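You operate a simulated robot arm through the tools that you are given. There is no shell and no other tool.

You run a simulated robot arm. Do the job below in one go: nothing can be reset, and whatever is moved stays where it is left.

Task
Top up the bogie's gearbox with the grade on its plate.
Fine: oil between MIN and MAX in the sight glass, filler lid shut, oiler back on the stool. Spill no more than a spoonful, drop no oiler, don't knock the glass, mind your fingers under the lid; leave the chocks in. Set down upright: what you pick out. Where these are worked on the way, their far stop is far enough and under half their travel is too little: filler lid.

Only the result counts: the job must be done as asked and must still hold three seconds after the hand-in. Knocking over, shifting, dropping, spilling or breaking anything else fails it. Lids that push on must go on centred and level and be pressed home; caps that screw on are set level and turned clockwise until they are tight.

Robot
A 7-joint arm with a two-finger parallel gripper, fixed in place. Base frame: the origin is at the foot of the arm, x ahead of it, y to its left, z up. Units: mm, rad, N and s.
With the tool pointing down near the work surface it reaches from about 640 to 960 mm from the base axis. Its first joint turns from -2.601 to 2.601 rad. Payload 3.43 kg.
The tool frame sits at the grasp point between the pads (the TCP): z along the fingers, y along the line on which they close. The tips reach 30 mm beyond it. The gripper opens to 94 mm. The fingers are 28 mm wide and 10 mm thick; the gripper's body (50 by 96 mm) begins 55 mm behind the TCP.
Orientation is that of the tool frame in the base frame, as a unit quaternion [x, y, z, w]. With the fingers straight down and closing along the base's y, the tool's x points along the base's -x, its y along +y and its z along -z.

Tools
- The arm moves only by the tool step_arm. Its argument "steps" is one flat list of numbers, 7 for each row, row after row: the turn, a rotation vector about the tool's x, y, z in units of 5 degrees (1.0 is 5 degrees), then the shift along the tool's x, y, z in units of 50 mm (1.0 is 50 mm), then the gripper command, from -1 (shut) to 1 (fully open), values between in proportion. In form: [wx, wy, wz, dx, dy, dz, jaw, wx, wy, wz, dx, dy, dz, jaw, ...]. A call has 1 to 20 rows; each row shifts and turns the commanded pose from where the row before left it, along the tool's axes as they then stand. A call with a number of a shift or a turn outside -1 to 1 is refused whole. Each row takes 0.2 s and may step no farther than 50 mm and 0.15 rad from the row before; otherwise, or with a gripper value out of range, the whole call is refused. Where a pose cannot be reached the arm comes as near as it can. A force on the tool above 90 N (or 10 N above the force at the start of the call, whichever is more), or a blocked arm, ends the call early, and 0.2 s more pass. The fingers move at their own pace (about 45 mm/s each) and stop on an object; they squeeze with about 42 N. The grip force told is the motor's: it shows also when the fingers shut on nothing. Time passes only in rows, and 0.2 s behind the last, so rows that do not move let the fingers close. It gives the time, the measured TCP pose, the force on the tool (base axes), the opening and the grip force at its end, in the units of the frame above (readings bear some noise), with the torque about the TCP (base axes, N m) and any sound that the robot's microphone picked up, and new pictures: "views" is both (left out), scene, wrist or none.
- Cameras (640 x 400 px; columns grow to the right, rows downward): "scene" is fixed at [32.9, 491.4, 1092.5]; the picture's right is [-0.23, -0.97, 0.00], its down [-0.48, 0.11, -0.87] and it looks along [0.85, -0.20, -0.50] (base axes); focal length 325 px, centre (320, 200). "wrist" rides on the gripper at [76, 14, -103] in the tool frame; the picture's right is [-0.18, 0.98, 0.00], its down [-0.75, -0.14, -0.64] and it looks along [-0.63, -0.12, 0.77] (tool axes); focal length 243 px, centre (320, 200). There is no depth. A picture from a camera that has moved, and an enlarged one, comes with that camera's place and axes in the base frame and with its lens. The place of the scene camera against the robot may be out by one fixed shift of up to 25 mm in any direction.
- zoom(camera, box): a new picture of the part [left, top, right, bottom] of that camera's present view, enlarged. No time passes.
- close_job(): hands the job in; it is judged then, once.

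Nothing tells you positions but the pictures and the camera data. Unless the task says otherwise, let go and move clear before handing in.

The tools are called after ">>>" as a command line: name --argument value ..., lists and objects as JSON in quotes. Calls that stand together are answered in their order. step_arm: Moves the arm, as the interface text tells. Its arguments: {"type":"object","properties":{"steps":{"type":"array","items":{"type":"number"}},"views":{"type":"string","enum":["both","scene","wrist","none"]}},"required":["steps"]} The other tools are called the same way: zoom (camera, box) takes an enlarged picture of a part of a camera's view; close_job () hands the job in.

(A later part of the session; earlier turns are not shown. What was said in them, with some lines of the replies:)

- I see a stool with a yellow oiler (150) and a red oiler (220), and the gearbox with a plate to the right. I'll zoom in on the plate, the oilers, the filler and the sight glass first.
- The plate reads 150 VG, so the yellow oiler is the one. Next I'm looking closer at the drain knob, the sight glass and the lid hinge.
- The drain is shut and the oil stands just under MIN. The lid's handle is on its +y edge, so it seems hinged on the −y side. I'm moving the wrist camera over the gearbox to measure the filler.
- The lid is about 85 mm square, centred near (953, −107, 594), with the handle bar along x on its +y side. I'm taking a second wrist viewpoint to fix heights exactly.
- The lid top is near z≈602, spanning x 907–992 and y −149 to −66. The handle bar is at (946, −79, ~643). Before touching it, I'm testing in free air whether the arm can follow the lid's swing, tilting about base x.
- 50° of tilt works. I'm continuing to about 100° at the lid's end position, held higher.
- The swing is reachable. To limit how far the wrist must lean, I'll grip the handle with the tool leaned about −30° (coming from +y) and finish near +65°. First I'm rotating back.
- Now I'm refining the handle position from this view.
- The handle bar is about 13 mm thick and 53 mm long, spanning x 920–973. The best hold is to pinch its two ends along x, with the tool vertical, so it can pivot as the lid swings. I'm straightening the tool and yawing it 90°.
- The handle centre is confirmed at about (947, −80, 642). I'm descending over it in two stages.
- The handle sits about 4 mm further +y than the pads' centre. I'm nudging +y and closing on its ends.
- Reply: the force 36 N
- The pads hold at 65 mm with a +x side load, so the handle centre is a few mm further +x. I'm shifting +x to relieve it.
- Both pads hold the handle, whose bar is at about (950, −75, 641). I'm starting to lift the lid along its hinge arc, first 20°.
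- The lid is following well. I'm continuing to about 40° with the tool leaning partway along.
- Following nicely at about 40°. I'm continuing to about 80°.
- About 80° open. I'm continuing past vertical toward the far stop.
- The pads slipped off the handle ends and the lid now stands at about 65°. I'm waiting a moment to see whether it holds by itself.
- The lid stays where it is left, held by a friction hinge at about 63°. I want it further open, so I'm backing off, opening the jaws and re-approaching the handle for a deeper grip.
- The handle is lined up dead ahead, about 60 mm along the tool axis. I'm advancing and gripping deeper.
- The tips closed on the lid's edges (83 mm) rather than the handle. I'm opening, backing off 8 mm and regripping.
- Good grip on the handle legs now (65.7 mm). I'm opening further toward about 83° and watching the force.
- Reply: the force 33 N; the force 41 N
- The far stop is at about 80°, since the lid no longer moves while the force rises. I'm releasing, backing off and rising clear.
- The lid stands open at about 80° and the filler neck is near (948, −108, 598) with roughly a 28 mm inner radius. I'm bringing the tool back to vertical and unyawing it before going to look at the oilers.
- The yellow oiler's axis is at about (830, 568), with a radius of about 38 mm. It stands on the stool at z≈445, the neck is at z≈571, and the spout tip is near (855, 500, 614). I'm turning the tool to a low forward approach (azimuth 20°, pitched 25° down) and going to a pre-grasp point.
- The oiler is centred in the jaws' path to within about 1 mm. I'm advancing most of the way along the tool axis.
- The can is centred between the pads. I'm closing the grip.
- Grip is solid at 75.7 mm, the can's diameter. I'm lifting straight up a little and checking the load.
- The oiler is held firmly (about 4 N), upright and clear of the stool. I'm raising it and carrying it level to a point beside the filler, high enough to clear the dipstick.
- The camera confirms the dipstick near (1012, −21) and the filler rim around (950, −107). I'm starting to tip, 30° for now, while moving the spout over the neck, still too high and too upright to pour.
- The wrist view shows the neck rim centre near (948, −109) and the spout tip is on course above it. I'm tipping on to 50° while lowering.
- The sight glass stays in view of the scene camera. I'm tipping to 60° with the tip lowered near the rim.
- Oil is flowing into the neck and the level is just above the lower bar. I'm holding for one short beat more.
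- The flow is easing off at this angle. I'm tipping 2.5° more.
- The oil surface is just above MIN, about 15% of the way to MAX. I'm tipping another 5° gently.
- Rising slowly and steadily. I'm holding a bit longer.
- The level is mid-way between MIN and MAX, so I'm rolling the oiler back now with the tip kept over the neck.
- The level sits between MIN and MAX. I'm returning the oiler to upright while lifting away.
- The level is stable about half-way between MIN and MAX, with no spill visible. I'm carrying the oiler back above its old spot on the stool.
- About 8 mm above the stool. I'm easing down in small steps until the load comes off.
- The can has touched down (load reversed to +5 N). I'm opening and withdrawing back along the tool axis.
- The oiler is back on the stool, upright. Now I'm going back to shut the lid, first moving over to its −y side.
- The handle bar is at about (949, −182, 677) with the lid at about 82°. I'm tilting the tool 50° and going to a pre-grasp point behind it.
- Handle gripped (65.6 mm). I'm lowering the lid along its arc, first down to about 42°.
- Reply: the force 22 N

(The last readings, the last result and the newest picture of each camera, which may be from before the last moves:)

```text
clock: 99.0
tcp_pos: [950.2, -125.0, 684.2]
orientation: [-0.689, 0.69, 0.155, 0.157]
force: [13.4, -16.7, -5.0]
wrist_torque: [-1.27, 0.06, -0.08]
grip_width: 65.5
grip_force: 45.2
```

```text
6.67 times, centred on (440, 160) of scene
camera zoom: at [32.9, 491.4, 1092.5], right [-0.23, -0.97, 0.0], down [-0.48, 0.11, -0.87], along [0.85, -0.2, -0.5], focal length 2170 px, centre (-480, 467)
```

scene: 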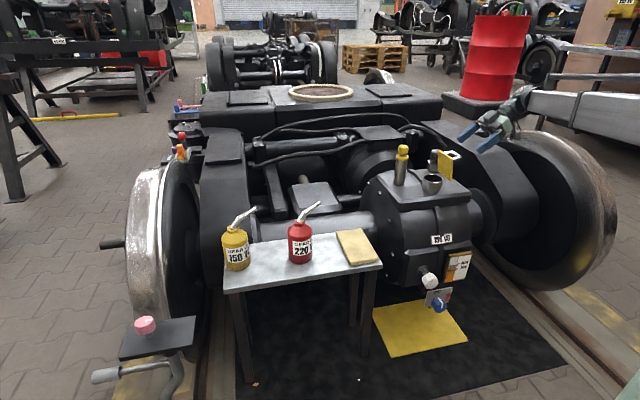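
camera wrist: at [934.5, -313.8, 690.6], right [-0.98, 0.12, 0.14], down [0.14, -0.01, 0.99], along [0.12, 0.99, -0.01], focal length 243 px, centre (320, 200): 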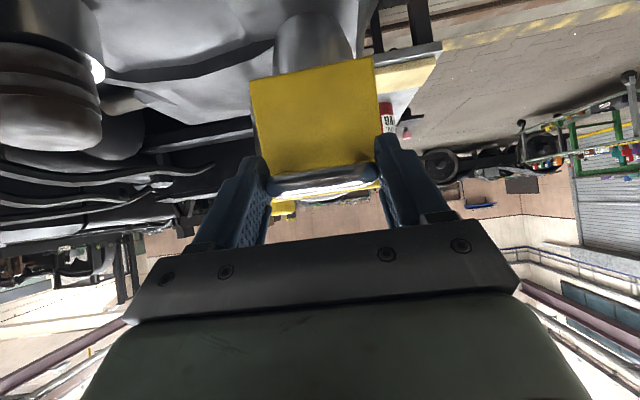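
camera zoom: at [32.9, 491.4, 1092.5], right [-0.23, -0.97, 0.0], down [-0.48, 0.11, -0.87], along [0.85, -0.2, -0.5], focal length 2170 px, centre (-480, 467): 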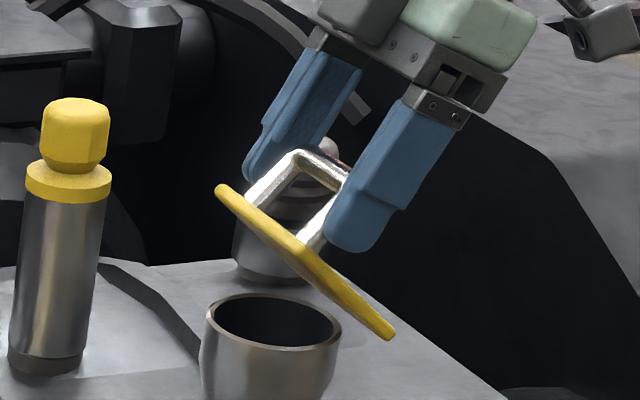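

Following well. I'm continuing down toward about 12°.

>>> step_arm --steps '[0, 0.61, 0, -0.111, 0, 0.111, -1, 0, 0.61, 0, -0.109, 0, 0.113, -1, 0, 0.61, 0, -0.101, 0, 0.119, -1, 0, 0.61, 0, -0.099, 0, 0.119, -1, 0, 0.61, 0, -0.095, 0, 0.125, -1, 0, 0.61, 0, -0.092, 0, 0.123, -1, 0, 0, 0, 0, 0, 0, -1]' --views "none"

>>> zoom --camera "scene" --box '[410, 130, 470, 190]'

```text
clock: 100.6
tcp_pos: [949.7, -84.3, 660.7]
orientation: [0.706, -0.705, -0.042, -0.044]
force: [14.8, -19.7, 1.5]
wrist_torque: [-1.25, 0.24, 0.04]
grip_width: 65.7
grip_force: 45.0
```

```text
6.67 times, centred on (440, 160) of scene
camera zoom: at [32.9, 491.4, 1092.5], right [-0.23, -0.97, 0.0], down [-0.48, 0.11, -0.87], along [0.85, -0.2, -0.5], focal length 2170 px, centre (-480, 467)
```

zoom: 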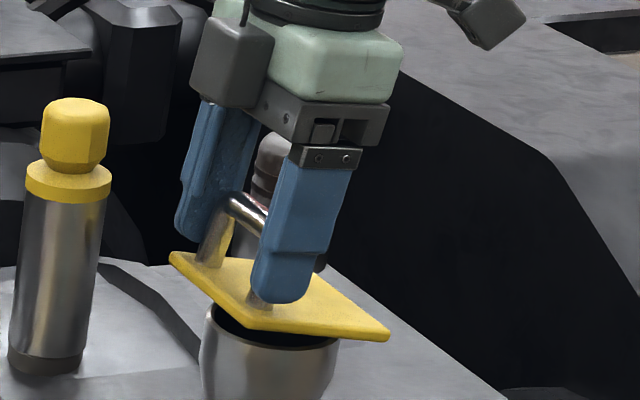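

>>> step_arm --steps '[0, 0.61, 0, -0.085, 0, 0.13, -1, 0, 0.61, 0, -0.084, 0, 0.132, -1, 0, 0.24, 0, -0.032, 0, 0.053, -1, 0, 0, 0, 0, 0, 0, -1]' --views "none"

>>> zoom --camera "scene" --box '[410, 130, 470, 190]'

```text
clock: 101.6
tcp_pos: [949.5, -73.2, 645.8]
orientation: [0.707, -0.707, 0.002, 0.001]
force: [14.2, -21.3, 5.5]
wrist_torque: [-1.11, -0.09, -0.11]
grip_width: 65.5
grip_force: 44.7
```

```text
6.67 times, centred on (440, 160) of scene
camera zoom: at [32.9, 491.4, 1092.5], right [-0.23, -0.97, 0.0], down [-0.48, 0.11, -0.87], along [0.85, -0.2, -0.5], focal length 2170 px, centre (-480, 467)
```

zoom: 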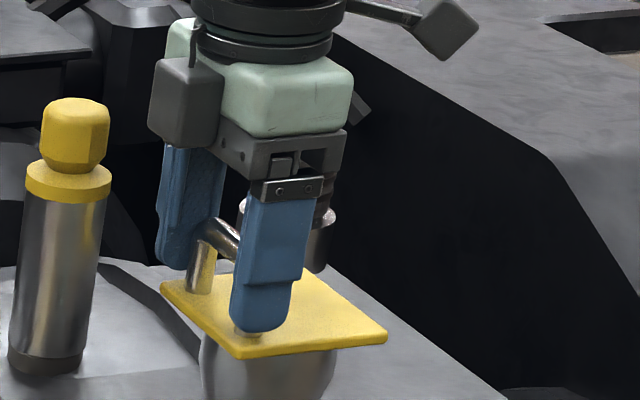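

The lid looks seated. I'm pressing down a few mm to make sure it is home.

>>> step_arm --steps '[0, 0, 0, 0, 0, 0.05, -1, 0, 0, 0, 0, 0, 0.04, -1, 0, 0, 0, 0, 0, 0, -1]' --views "none"

>>> zoom --camera "scene" --box '[410, 130, 470, 190]'

```text
clock: 102.4
tcp_pos: [951.0, -74.0, 645.0]
orientation: [0.707, -0.707, 0.002, -0.001]
force: [17.5, -14.3, 40.6]
wrist_torque: [-0.74, -0.1, -0.05]
grip_width: 65.9
grip_force: 45.2
```

```text
6.67 times, centred on (440, 160) of scene
camera zoom: at [32.9, 491.4, 1092.5], right [-0.23, -0.97, 0.0], down [-0.48, 0.11, -0.87], along [0.85, -0.2, -0.5], focal length 2170 px, centre (-480, 467)
```

zoom: 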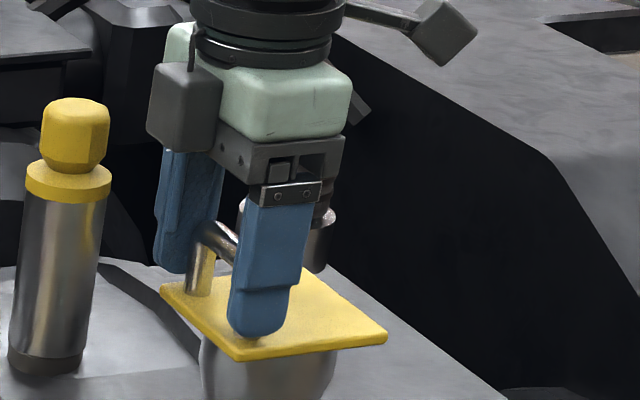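

The lid is home against a 40 N push. I'm opening the jaws and rising straight up.

>>> step_arm --steps '[0, 0, 0, 0, 0, 0, 1, 0, 0, 0, 0, 0, 0, 1, 0, 0, 0, 0, 0, 0, 1]' --views "wrist"

>>> step_arm --steps '[0, 0, 0, 0, 0, -0.3, 1, 0, 0, 0, 0, 0, -0.6, 1, 0, 0, 0, 0, 0, -0.9, 1, 0, 0, 0, 0, 0, -0.9, 1, 0, 0, 0, 0, 0, -0.9, 1, 0, 0, 0, 0, 0, -0.6, 1, 0, 0, 0, 0, 0, 0, 1]'

>>> zoom --camera "scene" --box '[410, 130, 470, 190]'

>>> zoom --camera "scene" --box '[444, 256, 464, 276]'

>>> zoom --camera "scene" --box '[205, 190, 335, 290]'

```text
clock: 103.2
tcp_pos: [950.0, -73.1, 642.2]
orientation: [-0.707, 0.707, 0.001, 0.0]
force: [-0.2, -0.5, 0.9]
wrist_torque: [0.03, -0.02, 0.01]
grip_width: 94.1
grip_force: 0.1
camera wrist: at [933.9, -150.2, 744.9], right [-0.98, 0.18, 0.0], down [0.14, 0.75, 0.64], along [0.12, 0.63, -0.77], focal length 243 px, centre (320, 200)
```

wrist: 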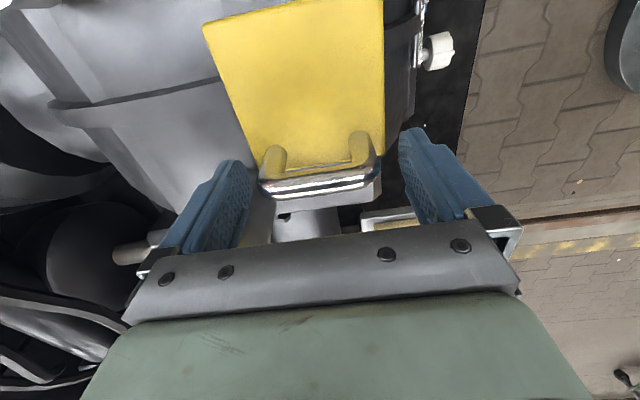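

```text
clock: 104.8
tcp_pos: [949.2, -73.6, 851.8]
orientation: [0.707, -0.707, 0.001, 0.0]
force: [0.1, 0.0, 0.5]
wrist_torque: [-0.01, 0.0, 0.01]
grip_width: 93.8
grip_force: 0.1
camera wrist: at [934.1, -150.5, 955.4], right [-0.98, 0.18, 0.0], down [0.14, 0.75, 0.64], along [0.12, 0.63, -0.77], focal length 243 px, centre (320, 200)
```

scene: 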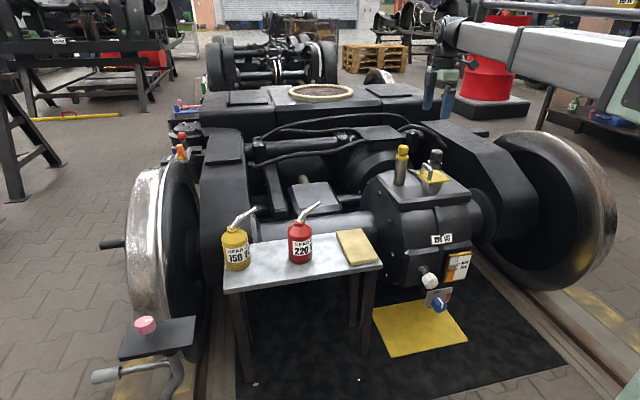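
wrist: 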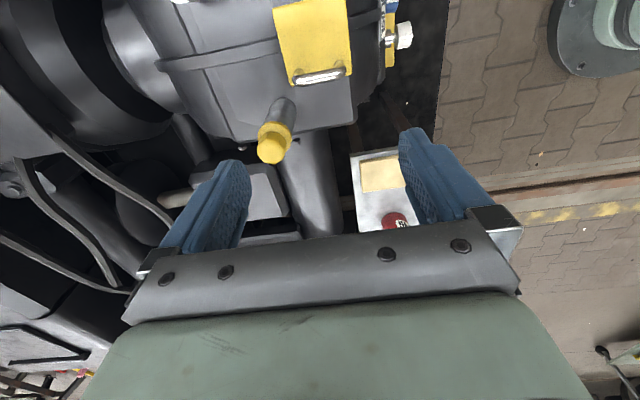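

```text
6.67 times, centred on (440, 160) of scene
camera zoom: at [32.9, 491.4, 1092.5], right [-0.23, -0.97, 0.0], down [-0.48, 0.11, -0.87], along [0.85, -0.2, -0.5], focal length 2170 px, centre (-480, 467)
```

zoom: 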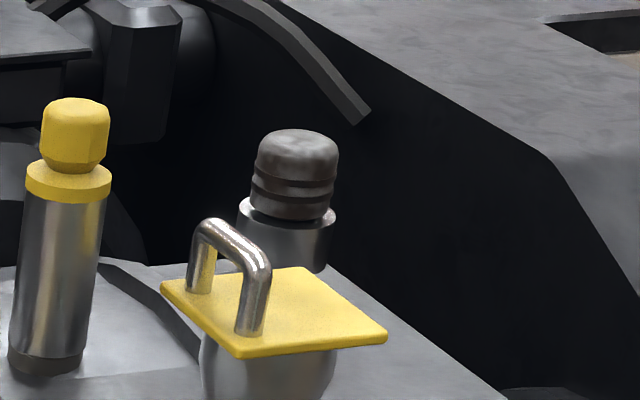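

```text
16.00 times, centred on (454, 266) of scene
camera zoom: at [32.9, 491.4, 1092.5], right [-0.23, -0.97, 0.0], down [-0.48, 0.11, -0.87], along [0.85, -0.2, -0.5], focal length 5207 px, centre (-1824, -856)
```

zoom: 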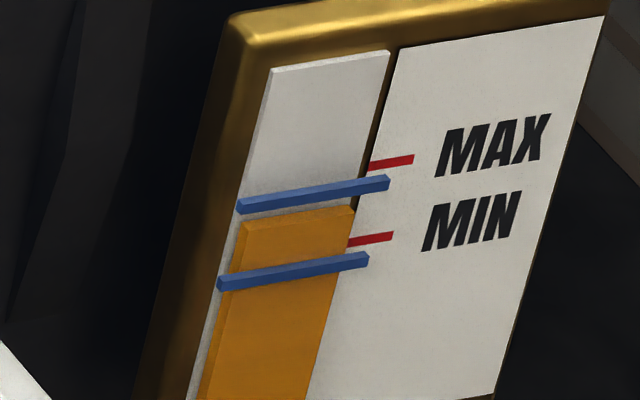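

```text
4.00 times, centred on (270, 240) of scene
camera zoom: at [32.9, 491.4, 1092.5], right [-0.23, -0.97, 0.0], down [-0.48, 0.11, -0.87], along [0.85, -0.2, -0.5], focal length 1302 px, centre (520, 40)
```

zoom: 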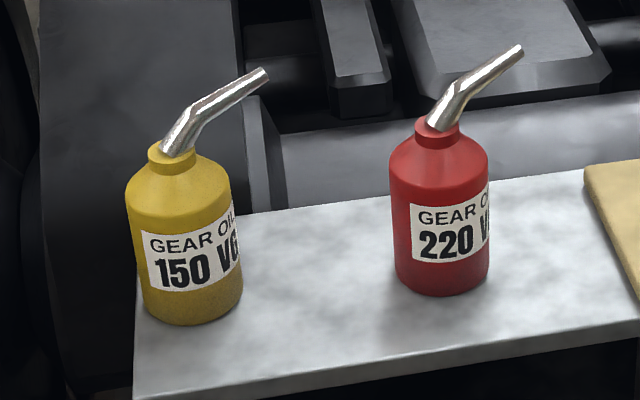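

The lid is shut just as it was at the start, and the oil stands midway between MIN and MAX and is holding steady. The yellow 150 oiler is upright on the stool, no spill shows, and the arm is clear. I'm handing in.

>>> close_job

```text
The job is handed in.
```

The gearbox is topped up with the 150 VG oil its plate calls for, and I've handed the job in. No verdict has come back.

- **Oil level:** it stands about midway between MIN and MAX in the sight glass. It did not change between the end of the pour and the hand-in.
- **Filler lid:** it is shut. It sits exactly where it was at the start and held against a 40 N push. While opening it, my grip slipped off the handle once; the lid stayed at about 63°, and I regripped and took it to its far stop.
- **Oiler:** the yellow 150 oiler is upright on the stool in its original spot.
- **Everything else:** I saw no spilled oil in any picture. I did not touch the sight glass, the drain knob, the red oiler or the chocks.
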